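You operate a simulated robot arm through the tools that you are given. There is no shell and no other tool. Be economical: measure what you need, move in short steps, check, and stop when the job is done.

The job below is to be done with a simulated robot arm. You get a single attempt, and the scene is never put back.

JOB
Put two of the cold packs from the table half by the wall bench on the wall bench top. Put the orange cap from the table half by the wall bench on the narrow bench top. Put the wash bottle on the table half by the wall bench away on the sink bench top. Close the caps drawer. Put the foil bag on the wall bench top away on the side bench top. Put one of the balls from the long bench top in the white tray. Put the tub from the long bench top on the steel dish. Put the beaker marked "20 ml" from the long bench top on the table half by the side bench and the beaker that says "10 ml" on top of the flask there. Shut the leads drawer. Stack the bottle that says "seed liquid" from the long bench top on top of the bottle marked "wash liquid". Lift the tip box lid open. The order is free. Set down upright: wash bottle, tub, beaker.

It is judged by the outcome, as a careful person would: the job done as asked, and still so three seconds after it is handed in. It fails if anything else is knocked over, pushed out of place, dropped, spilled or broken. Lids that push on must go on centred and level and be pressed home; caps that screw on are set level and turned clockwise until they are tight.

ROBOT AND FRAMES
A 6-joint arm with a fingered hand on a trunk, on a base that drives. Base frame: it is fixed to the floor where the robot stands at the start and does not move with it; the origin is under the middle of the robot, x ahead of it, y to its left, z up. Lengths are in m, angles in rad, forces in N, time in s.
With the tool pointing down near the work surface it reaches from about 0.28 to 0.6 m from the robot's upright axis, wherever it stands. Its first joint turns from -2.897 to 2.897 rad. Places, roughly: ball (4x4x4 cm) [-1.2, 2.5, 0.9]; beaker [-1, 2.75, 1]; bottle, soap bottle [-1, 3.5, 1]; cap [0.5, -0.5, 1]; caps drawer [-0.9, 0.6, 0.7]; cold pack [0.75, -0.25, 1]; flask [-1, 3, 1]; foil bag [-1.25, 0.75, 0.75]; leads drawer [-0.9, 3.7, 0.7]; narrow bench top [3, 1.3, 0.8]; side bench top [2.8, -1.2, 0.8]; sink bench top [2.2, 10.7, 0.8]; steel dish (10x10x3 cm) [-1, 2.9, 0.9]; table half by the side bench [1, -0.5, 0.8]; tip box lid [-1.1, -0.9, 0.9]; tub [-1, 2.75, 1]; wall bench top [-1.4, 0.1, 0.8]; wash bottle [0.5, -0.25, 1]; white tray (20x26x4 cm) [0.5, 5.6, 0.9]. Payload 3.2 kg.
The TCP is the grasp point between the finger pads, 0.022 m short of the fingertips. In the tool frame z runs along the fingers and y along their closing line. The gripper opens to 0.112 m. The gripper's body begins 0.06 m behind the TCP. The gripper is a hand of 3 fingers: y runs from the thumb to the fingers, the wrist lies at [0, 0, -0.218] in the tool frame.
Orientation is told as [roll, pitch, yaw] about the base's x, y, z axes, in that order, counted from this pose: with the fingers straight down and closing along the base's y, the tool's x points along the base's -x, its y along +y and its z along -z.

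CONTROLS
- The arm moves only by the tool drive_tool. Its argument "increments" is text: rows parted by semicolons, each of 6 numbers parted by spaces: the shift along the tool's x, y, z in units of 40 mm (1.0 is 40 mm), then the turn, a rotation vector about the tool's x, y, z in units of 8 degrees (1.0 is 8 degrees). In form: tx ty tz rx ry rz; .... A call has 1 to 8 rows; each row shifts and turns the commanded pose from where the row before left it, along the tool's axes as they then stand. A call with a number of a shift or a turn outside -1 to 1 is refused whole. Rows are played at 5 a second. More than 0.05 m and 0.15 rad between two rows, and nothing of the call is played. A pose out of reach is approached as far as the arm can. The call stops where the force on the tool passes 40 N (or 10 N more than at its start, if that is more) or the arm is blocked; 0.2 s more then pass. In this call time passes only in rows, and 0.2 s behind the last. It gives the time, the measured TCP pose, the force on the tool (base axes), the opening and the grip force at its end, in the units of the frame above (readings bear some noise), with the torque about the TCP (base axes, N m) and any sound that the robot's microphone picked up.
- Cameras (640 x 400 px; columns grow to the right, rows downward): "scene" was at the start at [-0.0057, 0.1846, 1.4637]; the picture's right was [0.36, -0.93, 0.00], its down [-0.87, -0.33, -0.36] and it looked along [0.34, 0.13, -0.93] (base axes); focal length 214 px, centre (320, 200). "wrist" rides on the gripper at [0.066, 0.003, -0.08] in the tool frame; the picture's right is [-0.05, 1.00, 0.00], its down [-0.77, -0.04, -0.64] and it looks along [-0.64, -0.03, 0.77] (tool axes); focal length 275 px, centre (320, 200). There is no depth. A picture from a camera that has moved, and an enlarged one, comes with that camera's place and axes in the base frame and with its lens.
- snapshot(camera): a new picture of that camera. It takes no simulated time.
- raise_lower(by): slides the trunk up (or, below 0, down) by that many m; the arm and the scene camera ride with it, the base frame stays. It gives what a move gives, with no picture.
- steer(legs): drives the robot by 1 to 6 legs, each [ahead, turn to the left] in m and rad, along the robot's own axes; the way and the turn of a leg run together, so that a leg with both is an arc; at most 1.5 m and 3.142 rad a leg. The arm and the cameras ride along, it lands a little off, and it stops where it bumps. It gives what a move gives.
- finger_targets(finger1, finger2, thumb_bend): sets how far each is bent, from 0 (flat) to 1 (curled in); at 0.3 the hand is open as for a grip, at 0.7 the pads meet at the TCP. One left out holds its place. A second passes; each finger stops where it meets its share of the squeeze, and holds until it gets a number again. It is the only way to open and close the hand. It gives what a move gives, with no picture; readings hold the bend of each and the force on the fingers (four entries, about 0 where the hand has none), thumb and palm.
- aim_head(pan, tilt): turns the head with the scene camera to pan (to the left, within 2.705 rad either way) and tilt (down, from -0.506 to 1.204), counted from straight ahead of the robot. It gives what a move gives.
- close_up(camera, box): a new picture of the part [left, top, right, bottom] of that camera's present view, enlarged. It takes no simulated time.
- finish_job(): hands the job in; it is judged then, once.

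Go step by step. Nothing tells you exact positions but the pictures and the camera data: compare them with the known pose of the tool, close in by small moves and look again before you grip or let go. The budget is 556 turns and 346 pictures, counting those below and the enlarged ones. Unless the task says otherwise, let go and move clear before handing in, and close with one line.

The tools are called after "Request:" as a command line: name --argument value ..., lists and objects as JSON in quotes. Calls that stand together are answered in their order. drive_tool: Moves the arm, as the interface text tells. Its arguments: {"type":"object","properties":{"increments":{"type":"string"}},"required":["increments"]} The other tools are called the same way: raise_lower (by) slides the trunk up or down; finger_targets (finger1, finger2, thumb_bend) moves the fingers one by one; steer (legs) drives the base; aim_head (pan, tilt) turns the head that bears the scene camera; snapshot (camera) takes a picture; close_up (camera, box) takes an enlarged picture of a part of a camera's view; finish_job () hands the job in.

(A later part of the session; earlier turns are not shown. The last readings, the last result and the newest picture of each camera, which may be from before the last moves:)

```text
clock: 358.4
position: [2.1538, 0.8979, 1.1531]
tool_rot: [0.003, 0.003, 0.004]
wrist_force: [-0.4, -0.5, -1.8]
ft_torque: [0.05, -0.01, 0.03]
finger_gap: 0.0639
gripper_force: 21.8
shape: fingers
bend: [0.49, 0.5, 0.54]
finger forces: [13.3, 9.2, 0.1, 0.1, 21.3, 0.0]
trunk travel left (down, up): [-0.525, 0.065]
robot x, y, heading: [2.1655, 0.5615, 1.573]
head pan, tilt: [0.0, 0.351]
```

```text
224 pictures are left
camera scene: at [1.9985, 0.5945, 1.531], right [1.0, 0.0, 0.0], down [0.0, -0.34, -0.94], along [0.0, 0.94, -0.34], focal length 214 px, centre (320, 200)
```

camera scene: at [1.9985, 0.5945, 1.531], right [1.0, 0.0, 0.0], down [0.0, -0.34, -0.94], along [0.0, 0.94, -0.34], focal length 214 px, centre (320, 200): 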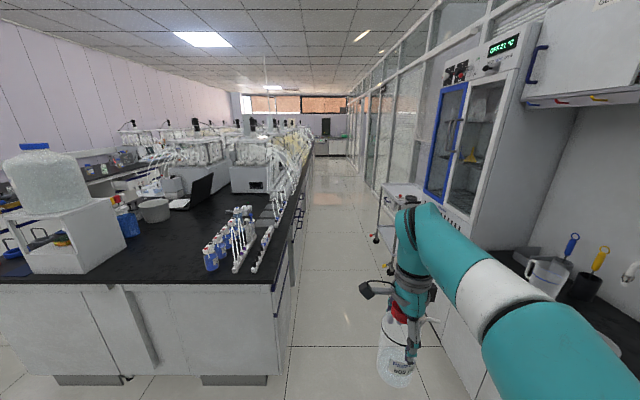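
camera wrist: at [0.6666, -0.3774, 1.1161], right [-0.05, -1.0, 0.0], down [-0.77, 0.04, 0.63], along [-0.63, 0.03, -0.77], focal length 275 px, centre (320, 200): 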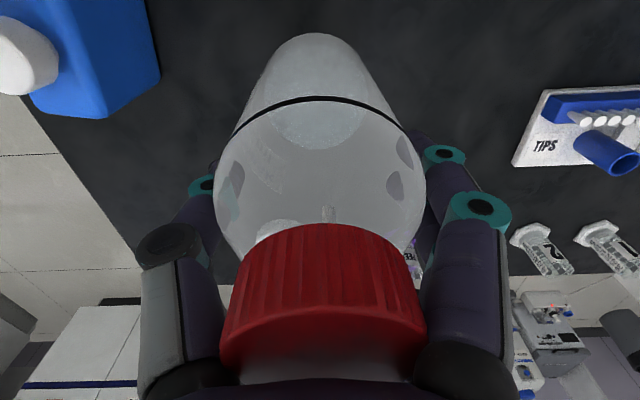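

The aisle runs from x≈1.86 to 2.65, so I centre myself at x≈2.26 and go along it.

Request:
steer --legs '[[0, -0.15], [0.68, 0], [0, 0.148]]'

Request:
steer --legs '[[1.4, 0]]'

```text
clock: 363.5
position: [2.2652, 1.5772, 1.153]
tool_rot: [0.004, 0.005, -0.012]
wrist_force: [-0.4, -0.6, -0.7]
ft_torque: [-0.01, -0.01, -0.01]
finger_gap: 0.0636
gripper_force: 21.3
shape: fingers
bend: [0.49, 0.5, 0.54]
finger forces: [13.1, 9.3, 0.0, 0.0, 21.3, 0.0]
trunk travel left (down, up): [-0.525, 0.065]
robot x, y, heading: [2.2686, 1.2452, 1.559]
head pan, tilt: [0.0, 0.351]
```

```text
clock: 370.4
position: [2.2949, 2.9582, 1.1536]
tool_rot: [0.003, 0.004, -0.025]
wrist_force: [-0.6, -0.2, -1.0]
ft_torque: [0.01, -0.02, 0.03]
finger_gap: 0.0637
gripper_force: 21.9
shape: fingers
bend: [0.49, 0.5, 0.54]
finger forces: [13.1, 9.3, 0.0, 0.0, 21.2, 0.1]
trunk travel left (down, up): [-0.525, 0.065]
robot x, y, heading: [2.2917, 2.622, 1.545]
head pan, tilt: [0.0, 0.351]
```

Request:
steer --legs '[[1.4, 0.04], [1.4, 0]]'

Request:
snapshot --camera "scene"

```text
clock: 383.9
position: [2.2933, 5.7399, 1.154]
tool_rot: [0.003, 0.002, -0.009]
wrist_force: [0.0, 0.0, -1.0]
ft_torque: [-0.01, 0.01, -0.04]
finger_gap: 0.0641
gripper_force: 21.7
shape: fingers
bend: [0.49, 0.5, 0.54]
finger forces: [13.2, 9.3, 0.1, 0.1, 21.4, 0.1]
trunk travel left (down, up): [-0.525, 0.065]
robot x, y, heading: [2.2936, 5.4052, 1.562]
head pan, tilt: [0.0, 0.351]
```

```text
223 pictures are left
camera scene: at [2.1332, 5.4386, 1.5311], right [1.0, -0.01, 0.0], down [0.0, -0.34, -0.94], along [0.01, 0.94, -0.34], focal length 214 px, centre (320, 200)
```

scene: 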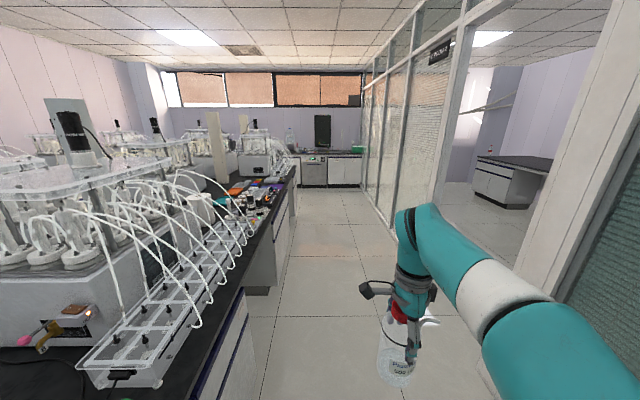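

Request:
steer --legs '[[1.3, 0.008], [1.3, 0], [1.1, 0]]'

Request:
aim_head --pan 0 --tilt 0.5

Request:
snapshot --camera "scene"

```text
clock: 401.9
position: [2.2793, 9.4714, 1.1529]
tool_rot: [0.003, 0.003, 0.021]
wrist_force: [0.4, -0.7, -2.0]
ft_torque: [0.01, -0.03, -0.03]
finger_gap: 0.0639
gripper_force: 22.1
shape: fingers
bend: [0.49, 0.5, 0.54]
finger forces: [13.1, 9.3, 0.0, 0.0, 21.4, 0.0]
trunk travel left (down, up): [-0.525, 0.065]
robot x, y, heading: [2.2923, 9.1378, 1.591]
head pan, tilt: [0.0, 0.351]
```

```text
clock: 402.6
position: [2.2792, 9.4719, 1.1536]
tool_rot: [0.003, 0.005, 0.02]
wrist_force: [0.0, 0.4, -1.7]
ft_torque: [0.0, 0.03, -0.03]
finger_gap: 0.0638
gripper_force: 21.7
shape: fingers
bend: [0.49, 0.5, 0.54]
finger forces: [13.0, 9.3, 0.0, 0.1, 21.4, 0.0]
trunk travel left (down, up): [-0.525, 0.065]
robot x, y, heading: [2.2927, 9.1379, 1.586]
head pan, tilt: [0.0, 0.499]
```

```text
222 pictures are left
camera scene: at [2.1281, 9.1634, 1.5175], right [1.0, 0.02, 0.0], down [0.01, -0.48, -0.88], along [-0.02, 0.88, -0.48], focal length 214 px, centre (320, 200)
```

scene: 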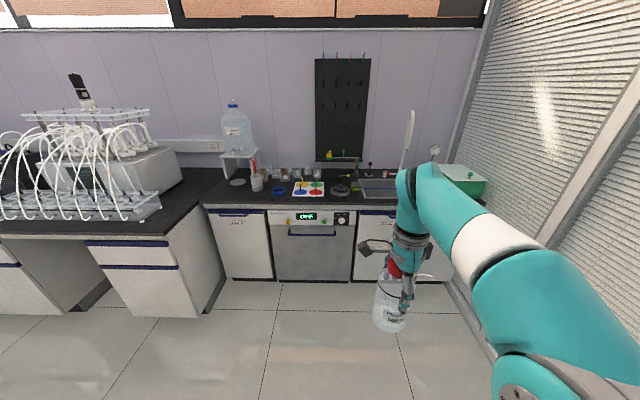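

Request:
steer --legs '[[0.55, -0.015]]'

Request:
aim_head --pan 0.2 --tilt 0.65

Request:
snapshot --camera "scene"

```text
clock: 405.8
position: [2.2696, 10.0319, 1.154]
tool_rot: [0.005, 0.002, 0.019]
wrist_force: [0.3, 0.3, -1.9]
ft_torque: [0.03, -0.01, -0.03]
finger_gap: 0.0639
gripper_force: 22.2
shape: fingers
bend: [0.49, 0.5, 0.54]
finger forces: [13.0, 9.3, 0.0, 0.1, 21.4, 0.0]
trunk travel left (down, up): [-0.525, 0.065]
robot x, y, heading: [2.2814, 9.6988, 1.584]
head pan, tilt: [0.0, 0.499]
```

```text
clock: 406.5
position: [2.2695, 10.0318, 1.1534]
tool_rot: [0.004, 0.005, 0.017]
wrist_force: [0.6, 0.6, -0.6]
ft_torque: [-0.01, 0.02, -0.03]
finger_gap: 0.0638
gripper_force: 21.9
shape: fingers
bend: [0.49, 0.5, 0.54]
finger forces: [13.1, 9.3, 0.0, 0.0, 21.5, 0.0]
trunk travel left (down, up): [-0.525, 0.065]
robot x, y, heading: [2.2819, 9.6989, 1.585]
head pan, tilt: [0.201, 0.649]
```

```text
221 pictures are left
camera scene: at [2.1007, 9.7182, 1.5041], right [0.98, 0.21, 0.0], down [0.13, -0.59, -0.8], along [-0.17, 0.78, -0.6], focal length 214 px, centre (320, 200)
```

scene: 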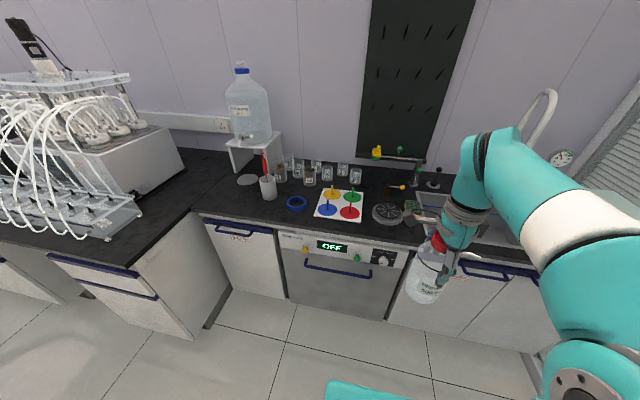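

A free area lies left of the blue ring and cup, about (1.60, 10.46). I reposition.

Request:
steer --legs '[[0, 1.556], [0.48, 0], [0, -1.57], [0.2, 0]]'

Request:
aim_head --pan 0.15 --tilt 0.75

Request:
snapshot --camera "scene"

```text
clock: 418.2
position: [1.795, 10.2282, 1.1543]
tool_rot: [0.001, 0.003, -0.014]
wrist_force: [-0.3, -0.6, -2.3]
ft_torque: [0.02, 0.02, 0.0]
finger_gap: 0.0634
gripper_force: 20.8
shape: fingers
bend: [0.49, 0.5, 0.55]
finger forces: [12.1, 9.0, 0.1, 0.0, 20.1, 0.0]
trunk travel left (down, up): [-0.525, 0.065]
robot x, y, heading: [1.7946, 9.8931, 1.558]
head pan, tilt: [0.201, 0.649]
```

```text
clock: 418.9
position: [1.7948, 10.2285, 1.1544]
tool_rot: [0.002, 0.004, -0.016]
wrist_force: [-0.2, 0.4, -1.3]
ft_torque: [0.04, 0.0, -0.01]
finger_gap: 0.0635
gripper_force: 20.5
shape: fingers
bend: [0.49, 0.5, 0.55]
finger forces: [12.1, 9.1, 0.0, 0.0, 20.1, 0.0]
trunk travel left (down, up): [-0.525, 0.065]
robot x, y, heading: [1.7952, 9.8934, 1.552]
head pan, tilt: [0.15, 0.75]
```

```text
220 pictures are left
camera scene: at [1.6209, 9.9166, 1.4955], right [0.99, 0.14, 0.0], down [0.09, -0.68, -0.73], along [-0.1, 0.72, -0.68], focal length 214 px, centre (320, 200)
```

scene: 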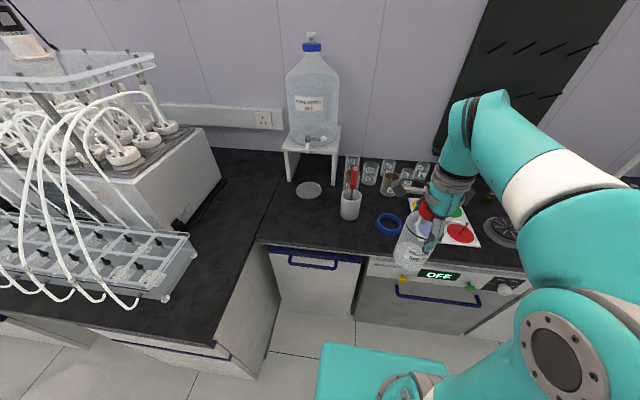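

Request:
steer --legs '[[0.08, 0]]'

Request:
drive_tool --increments "0.95 0 0 0 0 0;0.95 0 0 0 0 0;0.95 0 0 0 0 0;0.95 0 0 0 0 0;0.95 0 0 0 0 0;0.95 0 0 0 0 0;0.9 0 0.4 0 0 0;0 0.5 0.8 0 0 0"

Request:
drive_tool --increments "0 0.8 0.3 0 0 0;0 0.8 0.3 0 0 0;0 0.8 0.3 0 0 0;0 0.7 0.3 0 0 0"

Request:
snapshot --camera "scene"

```text
clock: 420.0
position: [1.7961, 10.3098, 1.1529]
tool_rot: [0.001, 0.003, -0.014]
wrist_force: [-0.2, 1.6, -2.0]
ft_torque: [0.0, -0.02, 0.0]
finger_gap: 0.063
gripper_force: 20.9
shape: fingers
bend: [0.49, 0.5, 0.55]
finger forces: [12.1, 9.1, 0.0, 0.1, 20.0, 0.1]
trunk travel left (down, up): [-0.525, 0.065]
robot x, y, heading: [1.7972, 9.9745, 1.552]
head pan, tilt: [0.15, 0.75]
```

```text
clock: 421.8
position: [1.5321, 10.3326, 1.1073]
tool_rot: [0.003, 0.003, -0.016]
wrist_force: [0.4, 0.2, -2.1]
ft_torque: [-0.02, 0.0, -0.01]
finger_gap: 0.0627
gripper_force: 20.4
shape: fingers
bend: [0.49, 0.5, 0.55]
finger forces: [11.7, 9.1, 0.1, 0.1, 19.8, 0.1]
trunk travel left (down, up): [-0.525, 0.065]
robot x, y, heading: [1.7954, 9.9726, 1.558]
head pan, tilt: [0.15, 0.75]
```

```text
clock: 422.8
position: [1.5339, 10.4596, 1.0587]
tool_rot: [0.003, 0.005, -0.016]
wrist_force: [-0.2, -1.3, -1.7]
ft_torque: [0.0, -0.05, -0.03]
finger_gap: 0.0629
gripper_force: 20.0
shape: fingers
bend: [0.49, 0.5, 0.55]
finger forces: [11.7, 8.9, 0.1, 0.1, 19.6, 0.0]
trunk travel left (down, up): [-0.525, 0.065]
robot x, y, heading: [1.7975, 9.9748, 1.556]
head pan, tilt: [0.15, 0.75]
```

```text
219 pictures are left
camera scene: at [1.6218, 9.9983, 1.4954], right [0.99, 0.13, 0.0], down [0.09, -0.68, -0.73], along [-0.1, 0.72, -0.68], focal length 214 px, centre (320, 200)
```

scene: 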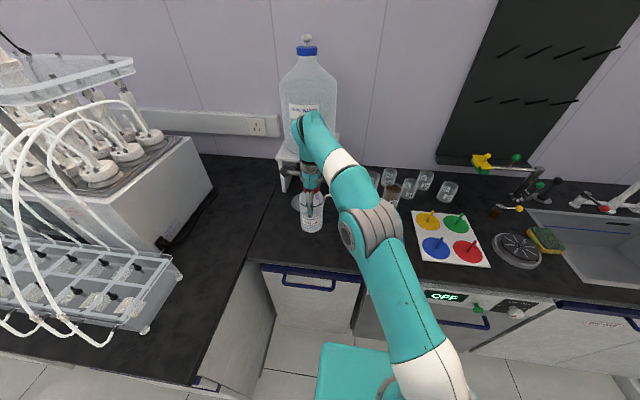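

Request:
drive_tool --increments "0 0 0.8 0 0 0;0 0 0.8 0 0 0;0 0 0.4 0 0 0;0 0 0.15 0 0 0"

Request:
close_up --camera "scene" --box '[240, 120, 400, 260]'

```text
clock: 423.8
position: [1.5331, 10.4579, 0.9725]
tool_rot: [0.004, 0.005, -0.018]
wrist_force: [-0.2, -0.3, -1.7]
ft_torque: [-0.03, 0.01, 0.02]
finger_gap: 0.063
gripper_force: 20.1
shape: fingers
bend: [0.49, 0.5, 0.55]
finger forces: [11.4, 9.0, 0.0, 0.0, 19.5, 0.0]
trunk travel left (down, up): [-0.525, 0.065]
robot x, y, heading: [1.7998, 9.9759, 1.553]
head pan, tilt: [0.15, 0.75]
```

```text
2.86 times, centred on (320, 190) of scene
camera zoom: at [1.622, 9.9976, 1.4954], right [0.99, 0.13, 0.0], down [0.09, -0.68, -0.73], along [-0.1, 0.72, -0.68], focal length 613 px, centre (320, 229)
```

zoom: 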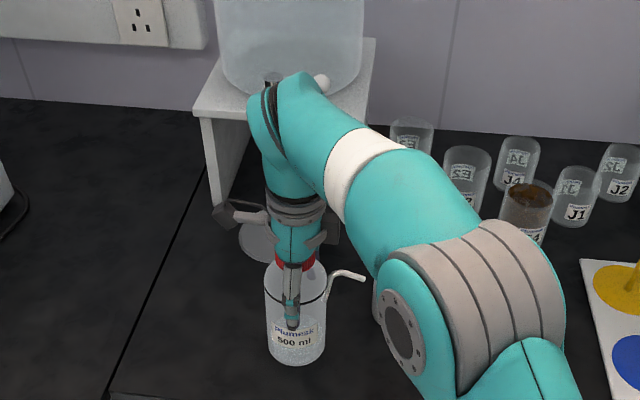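

Request:
drive_tool --increments "0 0 0.1 0 0 0;0 0 0.08 0 0 0;0 0 0.06 0 0 0"

```text
clock: 424.6
position: [1.5341, 10.4561, 0.9639]
tool_rot: [0.004, 0.002, -0.016]
wrist_force: [-1.3, 0.7, -0.7]
ft_torque: [0.08, -0.03, 0.02]
finger_gap: 0.0629
gripper_force: 19.8
shape: fingers
bend: [0.49, 0.5, 0.55]
finger forces: [11.6, 9.2, 0.0, 0.0, 19.6, 0.0]
trunk travel left (down, up): [-0.525, 0.065]
robot x, y, heading: [1.7988, 9.9732, 1.549]
head pan, tilt: [0.15, 0.75]
```

Request:
drive_tool --increments "0 0 0.06 0 0 0;0 0 0.05 0 0 0"

```text
clock: 425.2
position: [1.5345, 10.4557, 0.9604]
tool_rot: [0.007, 0.007, -0.015]
wrist_force: [-2.5, -1.4, 20.1]
ft_torque: [0.39, -0.05, 0.04]
finger_gap: 0.0629
gripper_force: 22.5
shape: fingers
bend: [0.49, 0.5, 0.55]
finger forces: [12.6, 9.5, 0.0, 0.1, 21.9, 0.0]
trunk travel left (down, up): [-0.525, 0.065]
robot x, y, heading: [1.7966, 9.9723, 1.554]
head pan, tilt: [0.15, 0.75]
```

Request:
drive_tool --increments "0 0 -0.06 0 0 0"

Request:
finger_targets --finger1 0.32 --finger2 0.32 --thumb_bend 0.32

Request:
drive_tool --increments "0 0 -0.6 0 0 0;0 0 -0.8 0 0 0;0 0 -0.8 0 0 0;0 -1 0 0 0 0;0 -1 0 0 0 0;0 -1 0 0 0 0;-0.6 -0.6 -0.5 0 0 0;-0.9 0 0 0 0 0"

Request:
close_up --camera "scene" --box '[240, 120, 400, 260]'

```text
clock: 425.6
position: [1.5344, 10.4575, 0.9621]
tool_rot: [0.005, 0.006, -0.016]
wrist_force: [-2.1, -1.0, 11.9]
ft_torque: [0.31, 0.0, 0.02]
finger_gap: 0.0626
gripper_force: 21.3
shape: fingers
bend: [0.49, 0.5, 0.55]
finger forces: [12.3, 9.6, 0.0, 0.0, 21.3, 0.0]
trunk travel left (down, up): [-0.525, 0.065]
robot x, y, heading: [1.7985, 9.9747, 1.555]
head pan, tilt: [0.15, 0.75]
```

```text
clock: 426.6
position: [1.5353, 10.4581, 0.9619]
tool_rot: [0.004, 0.004, -0.017]
wrist_force: [0.0, -0.1, 1.5]
ft_torque: [0.04, 0.0, -0.01]
finger_gap: 0.1058
gripper_force: 1.1
shape: fingers
bend: [0.32, 0.32, 0.32]
finger forces: [1.1, 0.3, 0.1, 0.0, 1.1, 0.1]
trunk travel left (down, up): [-0.525, 0.065]
robot x, y, heading: [1.7966, 9.9769, 1.558]
head pan, tilt: [0.15, 0.75]
```

```text
clock: 428.4
position: [1.5902, 10.3137, 1.0697]
tool_rot: [0.003, 0.005, -0.015]
wrist_force: [0.4, -0.2, -0.1]
ft_torque: [0.01, 0.03, 0.03]
finger_gap: 0.1059
gripper_force: 0.0
shape: fingers
bend: [0.32, 0.32, 0.32]
finger forces: [0.1, 0.1, 0.1, 0.0, 0.0, 0.0]
trunk travel left (down, up): [-0.525, 0.065]
robot x, y, heading: [1.7988, 9.9762, 1.555]
head pan, tilt: [0.15, 0.75]
```

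```text
2.86 times, centred on (320, 190) of scene
camera zoom: at [1.6226, 9.9974, 1.4955], right [0.99, 0.13, 0.0], down [0.09, -0.68, -0.73], along [-0.1, 0.72, -0.68], focal length 613 px, centre (320, 229)
```

zoom: 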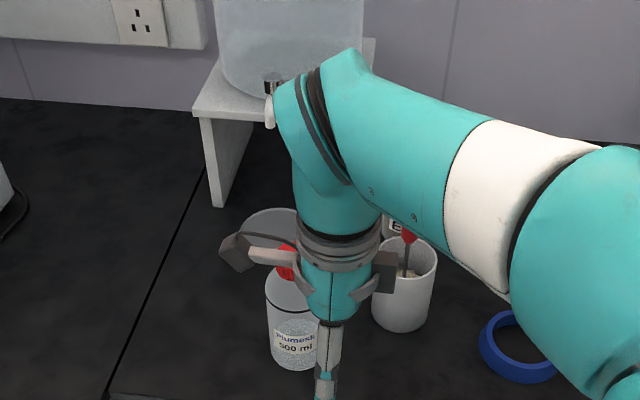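

The wash bottle stands on the sink bench. I back off, tuck the arm, face -x and look for the way to the left aisle.

Request:
steer --legs '[[-0.38, 0]]'

Request:
drive_tool --increments "-1 0 -0.7 0 0 0;-1 0 -0.7 0 0 0;-1 0 -0.5 0 0 0;-1 0 0 0 0 0;-1 0 0 0 0 0;-0.3 0 0 0 0 0"

Request:
steer --legs '[[0, 1.585]]'

Request:
aim_head --pan 0.3 --tilt 0.45

Request:
snapshot --camera "scene"

```text
clock: 430.8
position: [1.5844, 9.9304, 1.0704]
tool_rot: [0.004, 0.002, -0.015]
wrist_force: [-0.3, -0.4, 0.0]
ft_torque: [0.01, 0.01, -0.03]
finger_gap: 0.1059
gripper_force: 0.1
shape: fingers
bend: [0.32, 0.32, 0.32]
finger forces: [0.1, 0.1, 0.0, 0.0, 0.1, 0.1]
trunk travel left (down, up): [-0.525, 0.065]
robot x, y, heading: [1.7942, 9.594, 1.555]
head pan, tilt: [0.15, 0.75]
```

```text
clock: 432.2
position: [1.7962, 9.9285, 1.148]
tool_rot: [0.003, 0.006, -0.016]
wrist_force: [0.1, 0.2, 1.1]
ft_torque: [-0.01, 0.01, 0.0]
finger_gap: 0.1059
gripper_force: 0.1
shape: fingers
bend: [0.32, 0.32, 0.32]
finger forces: [0.0, 0.0, 0.0, 0.0, 0.0, 0.0]
trunk travel left (down, up): [-0.525, 0.065]
robot x, y, heading: [1.7929, 9.593, 1.557]
head pan, tilt: [0.15, 0.75]
```

```text
clock: 436.4
position: [1.4575, 9.5926, 1.1466]
tool_rot: [0.004, 0.003, 1.568]
wrist_force: [-0.3, 0.7, -0.1]
ft_torque: [0.0, -0.02, -0.01]
finger_gap: 0.1061
gripper_force: 0.0
shape: fingers
bend: [0.32, 0.32, 0.32]
finger forces: [0.1, 0.0, 0.0, 0.1, 0.1, 0.0]
trunk travel left (down, up): [-0.525, 0.065]
robot x, y, heading: [1.7912, 9.5943, 3.141]
head pan, tilt: [0.15, 0.75]
```

```text
clock: 437.2
position: [1.457, 9.5931, 1.1461]
tool_rot: [0.005, 0.004, 1.568]
wrist_force: [-0.3, 0.0, -0.3]
ft_torque: [0.0, -0.01, 0.03]
finger_gap: 0.1058
gripper_force: 0.1
shape: fingers
bend: [0.32, 0.32, 0.32]
finger forces: [0.0, 0.0, 0.1, 0.0, 0.0, 0.0]
trunk travel left (down, up): [-0.525, 0.065]
robot x, y, heading: [1.7905, 9.5888, 3.135]
head pan, tilt: [0.3, 0.45]
```

```text
216 pictures are left
camera scene: at [1.7661, 9.3986, 1.5218], right [-0.29, 0.96, 0.0], down [0.42, 0.13, -0.9], along [-0.86, -0.26, -0.44], focal length 214 px, centre (320, 200)
```

scene: 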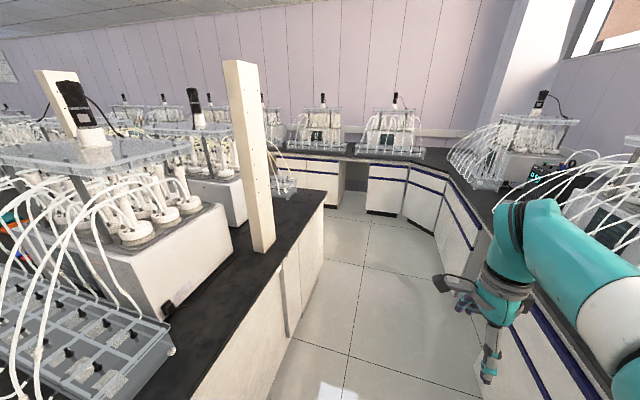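

The cross aisle is clear. I go through to the left aisle and down toward the white tray and the long bench.

Request:
steer --legs '[[1.0, 0], [1.0, 0], [0, 1.577], [1.4, 0], [1.3, 0]]'

Request:
aim_head --pan 0.5 --tilt 0.5

Request:
snapshot --camera "scene"

```text
clock: 463.6
position: [-0.2632, 6.5887, 1.147]
tool_rot: [0.003, 0.006, 3.109]
wrist_force: [0.5, 0.2, -0.4]
ft_torque: [0.03, 0.0, -0.01]
finger_gap: 0.1061
gripper_force: 0.1
shape: fingers
bend: [0.32, 0.32, 0.32]
finger forces: [0.0, 0.0, 0.0, 0.0, 0.0, 0.1]
trunk travel left (down, up): [-0.525, 0.065]
robot x, y, heading: [-0.2532, 6.9238, -1.604]
head pan, tilt: [0.3, 0.45]
```

```text
clock: 464.3
position: [-0.2633, 6.5892, 1.1464]
tool_rot: [0.003, 0.006, 3.11]
wrist_force: [0.8, -0.9, 0.3]
ft_torque: [-0.01, 0.0, -0.03]
finger_gap: 0.1055
gripper_force: 0.0
shape: fingers
bend: [0.32, 0.32, 0.32]
finger forces: [0.0, 0.0, 0.1, 0.0, 0.1, 0.1]
trunk travel left (down, up): [-0.525, 0.065]
robot x, y, heading: [-0.2533, 6.9248, -1.608]
head pan, tilt: [0.499, 0.499]
```

```text
215 pictures are left
camera scene: at [-0.0415, 6.8959, 1.5174], right [-0.89, -0.45, 0.0], down [-0.21, 0.43, -0.88], along [0.39, -0.79, -0.48], focal length 214 px, centre (320, 200)
```

scene: 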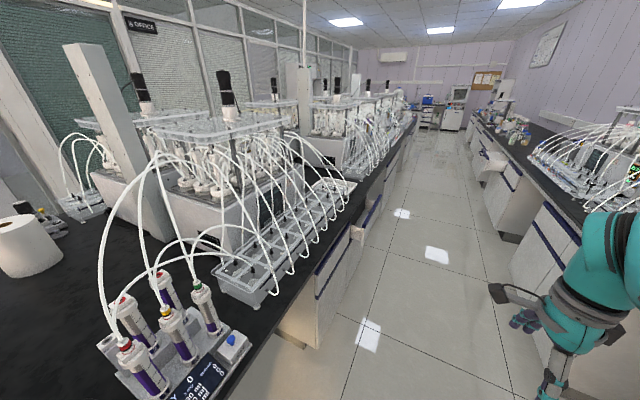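

Request:
steer --legs '[[1.0, 0.035]]'

Request:
aim_head --pan 0.9 --tilt 0.6

Request:
snapshot --camera "scene"

```text
clock: 469.5
position: [-0.2771, 5.586, 1.1474]
tool_rot: [0.004, 0.004, 3.13]
wrist_force: [0.3, 0.5, -0.3]
ft_torque: [-0.01, 0.01, 0.03]
finger_gap: 0.1059
gripper_force: 0.1
shape: fingers
bend: [0.32, 0.32, 0.32]
finger forces: [0.1, 0.0, 0.0, 0.0, 0.1, 0.1]
trunk travel left (down, up): [-0.525, 0.065]
robot x, y, heading: [-0.2739, 5.9241, -1.58]
head pan, tilt: [0.499, 0.499]
```

```text
clock: 470.4
position: [-0.2771, 5.5872, 1.1477]
tool_rot: [0.003, 0.007, 3.131]
wrist_force: [0.6, 0.3, -0.1]
ft_torque: [0.03, -0.04, 0.02]
finger_gap: 0.1061
gripper_force: 0.0
shape: fingers
bend: [0.32, 0.32, 0.32]
finger forces: [0.0, 0.0, 0.0, 0.1, 0.0, 0.1]
trunk travel left (down, up): [-0.525, 0.065]
robot x, y, heading: [-0.2759, 5.9242, -1.582]
head pan, tilt: [0.901, 0.6]
```

```text
214 pictures are left
camera scene: at [-0.037, 5.924, 1.5084], right [-0.63, -0.78, 0.0], down [-0.44, 0.36, -0.83], along [0.64, -0.52, -0.56], focal length 214 px, centre (320, 200)
```

scene: 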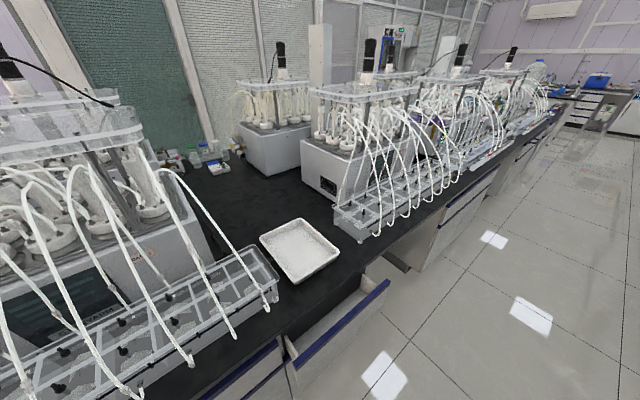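

The white tray is at about (0.48, 5.61). I continue to the long bench and face it.

Request:
steer --legs '[[1.4, 0], [1.3, 0], [0, -1.56]]'

Request:
aim_head --pan 0.2 --tilt 0.7

Request:
snapshot --camera "scene"

Request:
aim_head --pan -0.6 --tilt 0.6

Request:
snapshot --camera "scene"

```text
clock: 487.2
position: [-0.6534, 3.2572, 1.1472]
tool_rot: [0.003, 0.005, 1.533]
wrist_force: [0.0, -0.5, -0.1]
ft_torque: [-0.01, -0.02, 0.0]
finger_gap: 0.1058
gripper_force: 0.2
shape: fingers
bend: [0.32, 0.32, 0.32]
finger forces: [0.1, 0.0, 0.0, 0.0, 0.0, 0.0]
trunk travel left (down, up): [-0.525, 0.065]
robot x, y, heading: [-0.3213, 3.2463, 3.106]
head pan, tilt: [0.901, 0.6]
```

```text
clock: 488.2
position: [-0.6527, 3.2582, 1.1462]
tool_rot: [0.004, 0.006, 1.531]
wrist_force: [-0.6, 0.0, -0.4]
ft_torque: [0.01, 0.01, -0.03]
finger_gap: 0.1059
gripper_force: 0.1
shape: fingers
bend: [0.32, 0.32, 0.32]
finger forces: [0.0, 0.0, 0.0, 0.0, 0.1, 0.0]
trunk travel left (down, up): [-0.525, 0.065]
robot x, y, heading: [-0.3169, 3.2456, 3.096]
head pan, tilt: [0.201, 0.7]
```

```text
213 pictures are left
camera scene: at [-0.3467, 3.0625, 1.4997], right [-0.16, 0.99, 0.0], down [0.64, 0.1, -0.77], along [-0.76, -0.12, -0.64], focal length 214 px, centre (320, 200)
```

scene: 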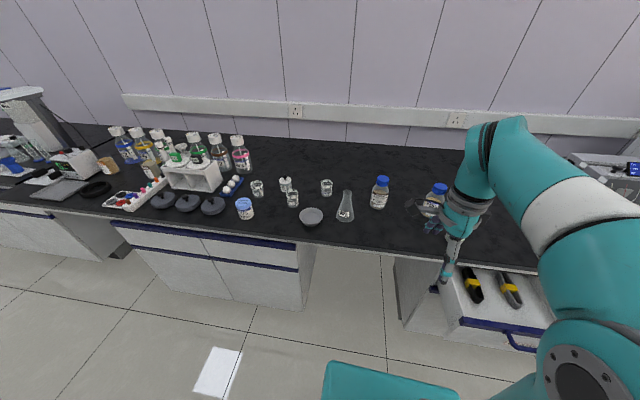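

```text
clock: 489.4
position: [-0.6538, 3.2577, 1.1481]
tool_rot: [0.003, 0.006, 1.531]
wrist_force: [0.5, -0.1, -0.1]
ft_torque: [0.03, 0.03, 0.0]
finger_gap: 0.106
gripper_force: 0.1
shape: fingers
bend: [0.32, 0.32, 0.32]
finger forces: [0.0, 0.0, 0.0, 0.0, 0.0, 0.0]
trunk travel left (down, up): [-0.525, 0.065]
robot x, y, heading: [-0.3222, 3.243, 3.105]
head pan, tilt: [-0.6, 0.6]
```

```text
212 pictures are left
camera scene: at [-0.3338, 3.1289, 1.5083], right [0.6, 0.8, 0.0], down [0.45, -0.34, -0.83], along [-0.66, 0.49, -0.56], focal length 214 px, centre (320, 200)
```

scene: 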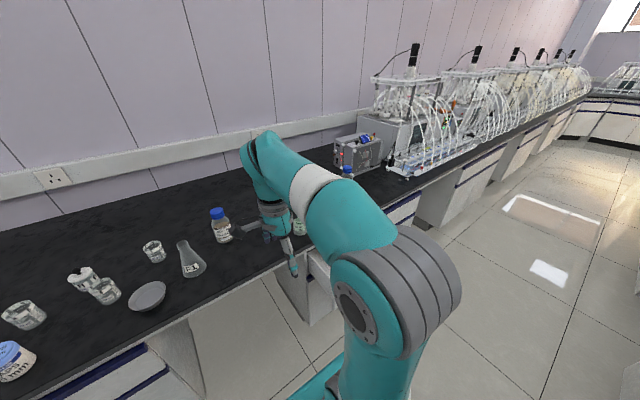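

Request:
aim_head --pan 0.1 --tilt 0.7

Request:
close_up --camera "scene" --box '[190, 160, 350, 260]'

Request:
close_up --camera "scene" --box '[330, 160, 490, 260]'

```text
clock: 490.4
position: [-0.6531, 3.2581, 1.1487]
tool_rot: [0.004, 0.006, 1.53]
wrist_force: [-0.5, -0.3, 0.1]
ft_torque: [-0.01, 0.0, 0.01]
finger_gap: 0.1059
gripper_force: 0.1
shape: fingers
bend: [0.32, 0.32, 0.32]
finger forces: [0.0, 0.0, 0.1, 0.1, 0.1, 0.0]
trunk travel left (down, up): [-0.525, 0.065]
robot x, y, heading: [-0.3196, 3.2459, 3.105]
head pan, tilt: [0.099, 0.7]
```

```text
4.00 times, centred on (270, 210) of scene
camera zoom: at [-0.3477, 3.0712, 1.4997], right [-0.06, 1.0, 0.0], down [0.64, 0.04, -0.77], along [-0.76, -0.04, -0.64], focal length 858 px, centre (520, 160)
```

zoom: 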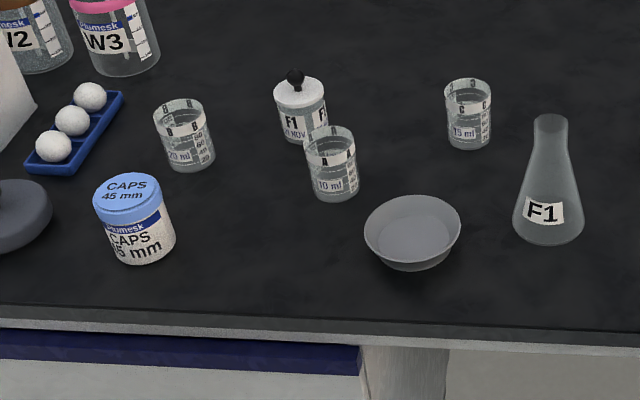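

```text
4.00 times, centred on (410, 210) of scene
camera zoom: at [-0.3477, 3.0712, 1.4997], right [-0.06, 1.0, 0.0], down [0.64, 0.04, -0.77], along [-0.76, -0.04, -0.64], focal length 858 px, centre (-40, 160)
```

zoom: 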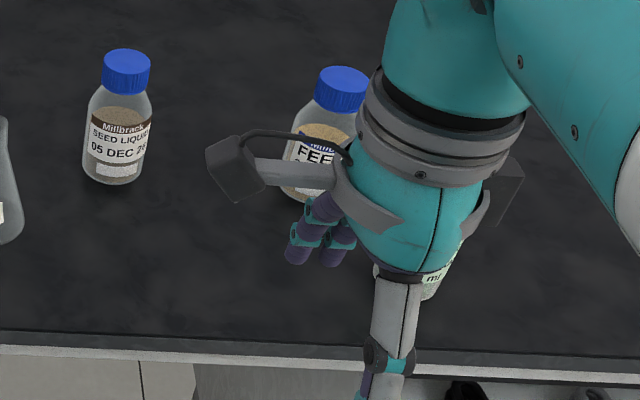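

The tub (CAPS 45 mm), beakers A "10 ml", B "20 ml", the steel dish, flask F1, the balls and the seed bottle are visible. I move the arm aside to see the bottles on the right.

Request:
drive_tool --increments "0.9 0 0 0 0 0;0.9 0 0 0 0 0;0.9 0 0 0 0 0;0.9 0 0 0 0 0;0.9 0 0 0 0 0;0.9 0 0 0 0 0"

Request:
aim_head --pan -0.4 --tilt 0.7

Request:
snapshot --camera "scene"

```text
clock: 491.9
position: [-0.6629, 3.0406, 1.1471]
tool_rot: [0.003, 0.004, 1.53]
wrist_force: [0.0, 0.3, 0.6]
ft_torque: [-0.03, 0.0, -0.02]
finger_gap: 0.1058
gripper_force: 0.1
shape: fingers
bend: [0.32, 0.32, 0.32]
finger forces: [0.1, 0.0, 0.1, 0.0, 0.0, 0.1]
trunk travel left (down, up): [-0.525, 0.065]
robot x, y, heading: [-0.3173, 3.2477, 3.1]
head pan, tilt: [0.099, 0.7]
```

```text
clock: 492.8
position: [-0.6629, 3.0416, 1.1474]
tool_rot: [0.004, 0.003, 1.53]
wrist_force: [0.0, 0.5, -0.7]
ft_torque: [-0.01, -0.02, 0.01]
finger_gap: 0.1058
gripper_force: 0.0
shape: fingers
bend: [0.32, 0.32, 0.32]
finger forces: [0.0, 0.0, 0.1, 0.0, 0.1, 0.0]
trunk travel left (down, up): [-0.525, 0.065]
robot x, y, heading: [-0.3169, 3.2446, 3.102]
head pan, tilt: [-0.4, 0.7]
```

```text
209 pictures are left
camera scene: at [-0.3398, 3.1122, 1.4997], right [0.42, 0.91, 0.0], down [0.58, -0.27, -0.77], along [-0.69, 0.33, -0.64], focal length 214 px, centre (320, 200)
```

scene: 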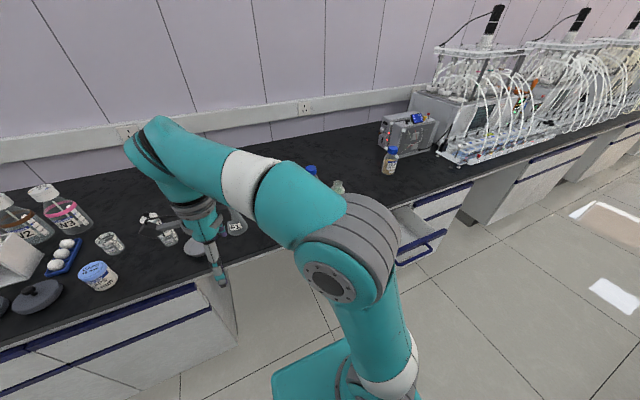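

I re-park closer to the left group of objects.

Request:
drive_tool --increments "-0.9 0 0 0 0 0;-0.9 0 0 0 0 0;-0.9 0 0 0 0 0;-0.9 0 0 0 0 0;-0.9 0 0 0 0 0"

Request:
steer --legs '[[0, 1.0], [0.41, 0], [0, -0.98]]'

Request:
drive_tool --increments "-1 0 0 0 0 0;-1 0 0 0 0 0;-1 0 0 0 0 0;-1 0 0 0 0 0;-1 0 0 0 0 0;-1 0 0 0 0 0"

Request:
aim_head --pan 0.1 --tilt 0.85

Request:
snapshot --camera "scene"

```text
clock: 494.0
position: [-0.6549, 3.2235, 1.1459]
tool_rot: [0.002, 0.003, 1.531]
wrist_force: [-0.3, -0.1, 0.2]
ft_torque: [-0.01, 0.03, -0.03]
finger_gap: 0.106
gripper_force: 0.2
shape: fingers
bend: [0.32, 0.32, 0.32]
finger forces: [0.0, 0.0, 0.0, 0.1, 0.0, 0.1]
trunk travel left (down, up): [-0.525, 0.065]
robot x, y, heading: [-0.3178, 3.2499, 3.102]
head pan, tilt: [-0.4, 0.7]
```

```text
clock: 501.6
position: [-0.8867, 2.8745, 1.1458]
tool_rot: [0.004, 0.007, 1.564]
wrist_force: [0.0, 0.5, -0.1]
ft_torque: [0.01, 0.0, 0.01]
finger_gap: 0.106
gripper_force: 0.1
shape: fingers
bend: [0.32, 0.32, 0.32]
finger forces: [0.0, 0.0, 0.0, 0.1, 0.0, 0.0]
trunk travel left (down, up): [-0.525, 0.065]
robot x, y, heading: [-0.5553, 2.9094, 3.13]
head pan, tilt: [-0.4, 0.7]
```

```text
clock: 503.0
position: [-0.8856, 3.1153, 1.1445]
tool_rot: [0.004, 0.004, 1.564]
wrist_force: [0.3, 0.2, -0.3]
ft_torque: [-0.01, -0.03, 0.01]
finger_gap: 0.106
gripper_force: 0.0
shape: fingers
bend: [0.32, 0.32, 0.32]
finger forces: [0.0, 0.0, 0.0, 0.0, 0.0, 0.0]
trunk travel left (down, up): [-0.525, 0.065]
robot x, y, heading: [-0.5528, 2.9094, 3.133]
head pan, tilt: [-0.4, 0.7]
```

```text
clock: 503.9
position: [-0.8852, 3.1138, 1.1444]
tool_rot: [0.003, 0.005, 1.563]
wrist_force: [0.1, -0.4, 0.8]
ft_torque: [0.02, 0.01, -0.02]
finger_gap: 0.1059
gripper_force: 0.0
shape: fingers
bend: [0.32, 0.32, 0.32]
finger forces: [0.1, 0.1, 0.0, 0.1, 0.0, 0.0]
trunk travel left (down, up): [-0.525, 0.065]
robot x, y, heading: [-0.5541, 2.9077, 3.14]
head pan, tilt: [0.099, 0.85]
```

```text
208 pictures are left
camera scene: at [-0.5681, 2.7335, 1.4875], right [-0.09, 1.0, 0.0], down [0.75, 0.07, -0.66], along [-0.66, -0.06, -0.75], focal length 214 px, centre (320, 200)
```

scene: 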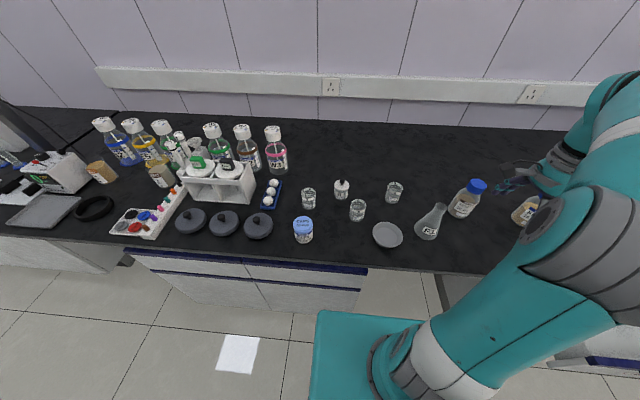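

Request:
close_up --camera "scene" --box '[280, 160, 460, 270]'

```text
3.56 times, centred on (370, 215) of scene
camera zoom: at [-0.5681, 2.7335, 1.4875], right [-0.09, 1.0, 0.0], down [0.75, 0.07, -0.66], along [-0.66, -0.06, -0.75], focal length 763 px, centre (142, 147)
```

zoom: 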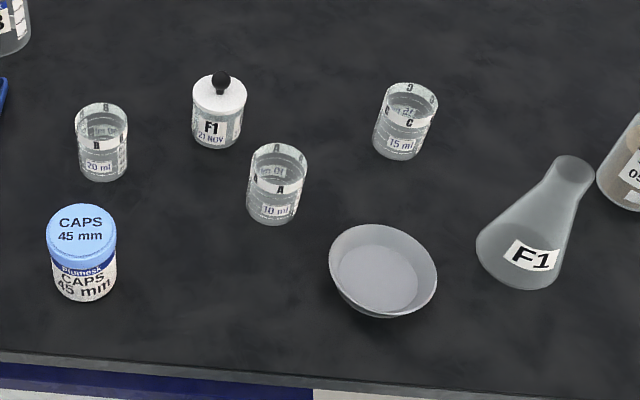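

Tub base is about (-0.950, 2.645), lid top z≈0.94; dish centre about (-0.976, 2.925). I move above the tub with fingers closing along x.

Request:
drive_tool --increments "1 0.1 0 0 0 0;1 0.1 0 0 0 0;1 0.1 0 0 0 0;1 0.2 0 0 0 0;1 0.2 0 0 0 0;1 0.2 0 0 0 0;1 0.2 0 0 0 0;1 0.2 0 0 0 0"

Request:
drive_tool --increments "1 0.2 0 0 0 0;1 0.1 0 0 0 0;0.9 0 0 0 0 0;0 0 0.8 0 0 0"

Request:
snapshot --camera "wrist"

Request:
snapshot --camera "scene"

```text
clock: 505.7
position: [-0.9401, 2.7938, 1.1493]
tool_rot: [0.005, 0.004, 1.564]
wrist_force: [-1.1, -0.3, 0.1]
ft_torque: [0.0, 0.02, -0.04]
finger_gap: 0.1059
gripper_force: 0.1
shape: fingers
bend: [0.32, 0.32, 0.32]
finger forces: [0.0, 0.0, 0.0, 0.0, 0.0, 0.1]
trunk travel left (down, up): [-0.525, 0.065]
robot x, y, heading: [-0.5495, 2.9063, 3.135]
head pan, tilt: [0.099, 0.85]
```

```text
clock: 506.7
position: [-0.9508, 2.6793, 1.1148]
tool_rot: [0.004, 0.004, 1.562]
wrist_force: [0.1, 0.7, -0.4]
ft_torque: [0.0, 0.04, 0.02]
finger_gap: 0.1059
gripper_force: 0.2
shape: fingers
bend: [0.32, 0.32, 0.32]
finger forces: [0.0, 0.0, 0.1, 0.0, 0.0, 0.0]
trunk travel left (down, up): [-0.525, 0.065]
robot x, y, heading: [-0.5507, 2.9071, 3.134]
head pan, tilt: [0.099, 0.85]
```

```text
206 pictures are left
camera wrist: at [-0.9533, 2.612, 1.1947], right [-1.0, 0.05, 0.0], down [0.04, 0.77, 0.63], along [0.03, 0.63, -0.77], focal length 275 px, centre (320, 200)
```

wrist: 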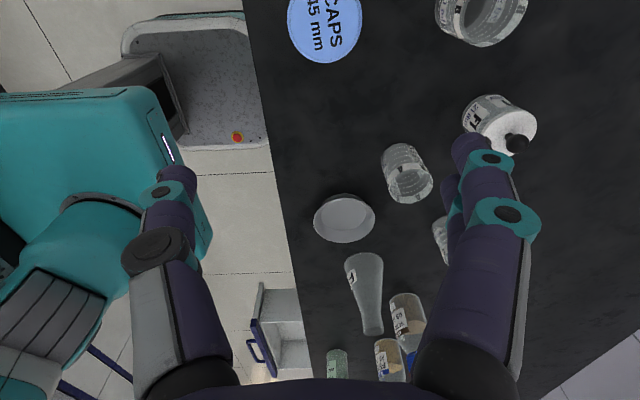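

```text
205 pictures are left
camera scene: at [-0.5682, 2.7333, 1.4875], right [-0.09, 1.0, 0.0], down [0.75, 0.07, -0.66], along [-0.66, -0.06, -0.75], focal length 214 px, centre (320, 200)
```

scene: 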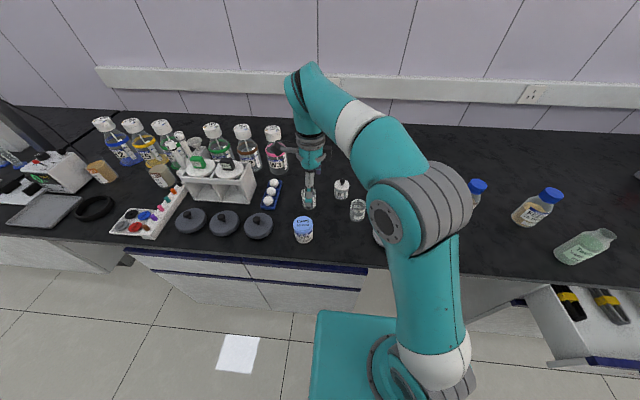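

Request:
drive_tool --increments "0.85 0.12 0.3 0 0 0;0 0 1 0 0 0;0 0 1 0 0 0;0 0 1 0 0 0;0 0 1 0 0 0;0 0 0.9 0 0 0"

Request:
snapshot --camera "wrist"

```text
clock: 508.1
position: [-0.9569, 2.6445, 0.9046]
tool_rot: [0.004, 0.005, 1.564]
wrist_force: [-0.3, 0.6, -0.5]
ft_torque: [-0.02, 0.01, 0.04]
finger_gap: 0.1059
gripper_force: 0.1
shape: fingers
bend: [0.32, 0.32, 0.32]
finger forces: [0.0, 0.1, 0.1, 0.1, 0.0, 0.0]
trunk travel left (down, up): [-0.525, 0.065]
robot x, y, heading: [-0.5496, 2.909, 3.136]
head pan, tilt: [0.099, 0.85]
```

```text
204 pictures are left
camera wrist: at [-0.9592, 2.5767, 0.9851], right [-1.0, 0.05, 0.0], down [0.04, 0.77, 0.63], along [0.03, 0.63, -0.77], focal length 275 px, centre (320, 200)
```

wrist: 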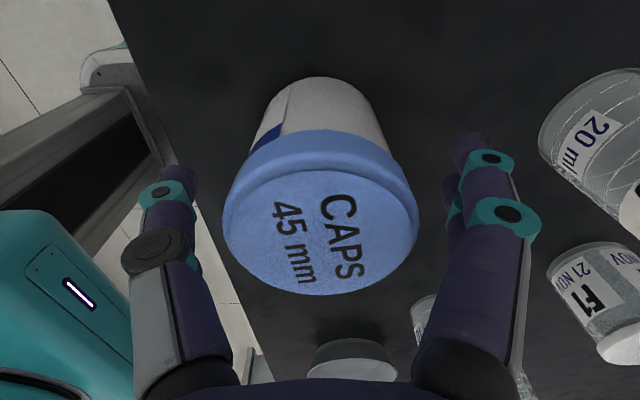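

Request:
finger_targets --finger1 0.65 --finger2 0.65 --thumb_bend 0.65

Request:
drive_tool --increments "0 0 -0.5 0 0 0;0 0 -1 0 0 0;0 0 -0.8 0 0 0;-1 0 0 0 0 0;-1 0 0 0 0 0;-1 0 0 0 0 0;-1 0 0 0 0 0;-1 0 0 0 0 0"

Request:
snapshot --camera "wrist"

```text
clock: 509.1
position: [-0.9567, 2.6451, 0.9056]
tool_rot: [0.003, 0.004, 1.563]
wrist_force: [-0.7, -0.6, -0.3]
ft_torque: [-0.06, -0.03, -0.03]
finger_gap: 0.055
gripper_force: 17.2
shape: fingers
bend: [0.51, 0.51, 0.56]
finger forces: [8.8, 8.7, 0.1, 0.1, 17.2, 0.0]
trunk travel left (down, up): [-0.525, 0.065]
robot x, y, heading: [-0.551, 2.9112, 3.137]
head pan, tilt: [0.099, 0.85]
```

```text
clock: 510.9
position: [-0.9549, 2.8457, 0.9988]
tool_rot: [0.003, 0.006, 1.566]
wrist_force: [-0.1, -0.1, -1.6]
ft_torque: [-0.02, 0.01, 0.0]
finger_gap: 0.0554
gripper_force: 16.9
shape: fingers
bend: [0.51, 0.51, 0.56]
finger forces: [8.4, 8.5, 0.1, 0.0, 16.4, 0.0]
trunk travel left (down, up): [-0.525, 0.065]
robot x, y, heading: [-0.5498, 2.906, 3.139]
head pan, tilt: [0.099, 0.85]
```

```text
203 pictures are left
camera wrist: at [-0.9574, 2.778, 1.0776], right [-1.0, 0.05, 0.0], down [0.04, 0.77, 0.63], along [0.03, 0.63, -0.78], focal length 275 px, centre (320, 200)
```

wrist: 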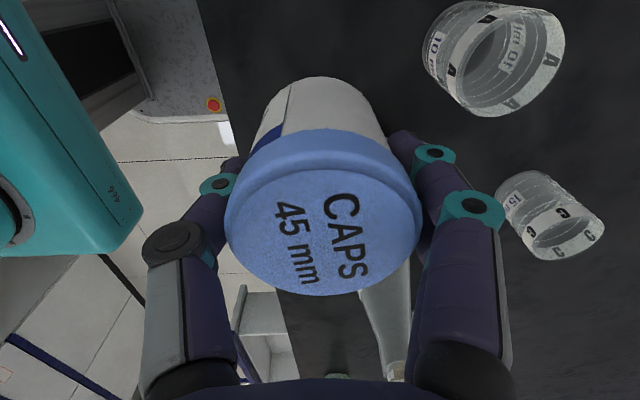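

Request:
drive_tool --increments "-0.93 0.27 0 0 0 0;-0.93 0.27 0 0 0 0;0 0 0.6 0 0 0;0 0 0.4 0 0 0"

Request:
close_up --camera "scene" --box '[320, 150, 440, 260]'

Request:
snapshot --camera "wrist"

```text
clock: 511.9
position: [-0.9762, 2.9177, 0.9586]
tool_rot: [0.004, 0.005, 1.565]
wrist_force: [-0.3, -0.5, -1.4]
ft_torque: [0.0, 0.0, 0.03]
finger_gap: 0.0552
gripper_force: 16.4
shape: fingers
bend: [0.51, 0.51, 0.56]
finger forces: [8.6, 8.5, 0.1, 0.0, 16.4, 0.0]
trunk travel left (down, up): [-0.525, 0.065]
robot x, y, heading: [-0.5533, 2.9074, 3.132]
head pan, tilt: [0.099, 0.85]
```

```text
3.64 times, centred on (380, 205) of scene
camera zoom: at [-0.5684, 2.7334, 1.4875], right [-0.09, 1.0, 0.0], down [0.75, 0.07, -0.66], along [-0.66, -0.06, -0.75], focal length 780 px, centre (102, 182)
```

zoom: 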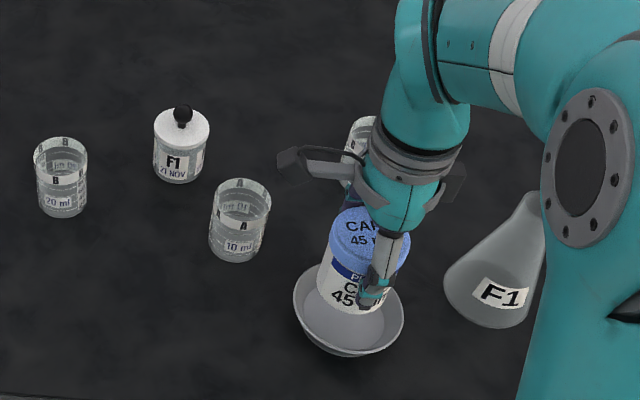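

```text
201 pictures are left
camera wrist: at [-0.9788, 2.8513, 1.0388], right [-1.0, 0.05, 0.0], down [0.04, 0.77, 0.63], along [0.03, 0.63, -0.77], focal length 275 px, centre (320, 200)
```

wrist: 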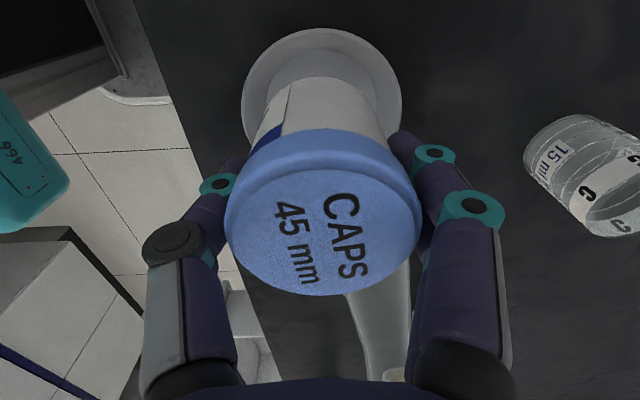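

Aligned over the dish. I lower the tub into it.

Request:
drive_tool --increments "-0.1 0 0.5 0 0 0;0 0 0.4 0 0 0;0 0 0.1 0 0 0;0 0 0.08 0 0 0"

```text
clock: 512.9
position: [-0.9772, 2.9224, 0.9151]
tool_rot: [0.004, 0.004, 1.564]
wrist_force: [0.1, 0.1, -0.8]
ft_torque: [-0.01, -0.04, -0.02]
finger_gap: 0.0547
gripper_force: 16.5
shape: fingers
bend: [0.51, 0.51, 0.56]
finger forces: [8.5, 8.5, 0.1, 0.0, 16.3, 0.0]
trunk travel left (down, up): [-0.525, 0.065]
robot x, y, heading: [-0.5526, 2.9062, 3.134]
head pan, tilt: [0.099, 0.85]
```

Request:
drive_tool --increments "0 0 0.06 0 0 0;0 0 0.06 0 0 0"

Request:
close_up --camera "scene" --box '[320, 150, 440, 260]'

```text
clock: 513.5
position: [-0.977, 2.9216, 0.9111]
tool_rot: [0.005, 0.003, 1.564]
wrist_force: [-0.5, 0.1, 11.2]
ft_torque: [-0.03, 0.23, 0.0]
finger_gap: 0.0549
gripper_force: 17.7
shape: fingers
bend: [0.52, 0.52, 0.57]
finger forces: [9.3, 8.9, 0.1, 0.1, 17.4, 0.0]
trunk travel left (down, up): [-0.525, 0.065]
robot x, y, heading: [-0.553, 2.9091, 3.133]
head pan, tilt: [0.099, 0.85]
```

```text
3.64 times, centred on (380, 205) of scene
camera zoom: at [-0.5672, 2.7333, 1.4877], right [-0.09, 1.0, 0.0], down [0.75, 0.07, -0.66], along [-0.66, -0.06, -0.75], focal length 780 px, centre (102, 182)
```

zoom: 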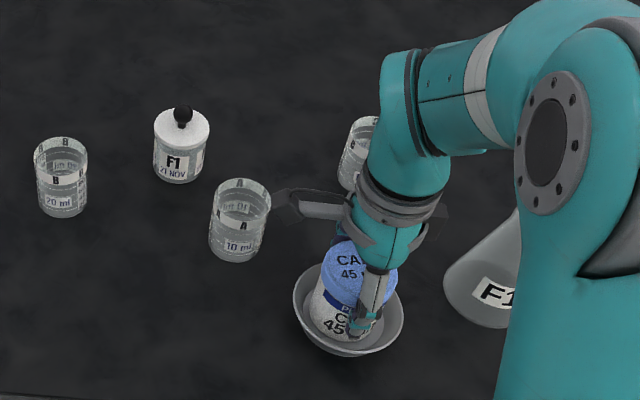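

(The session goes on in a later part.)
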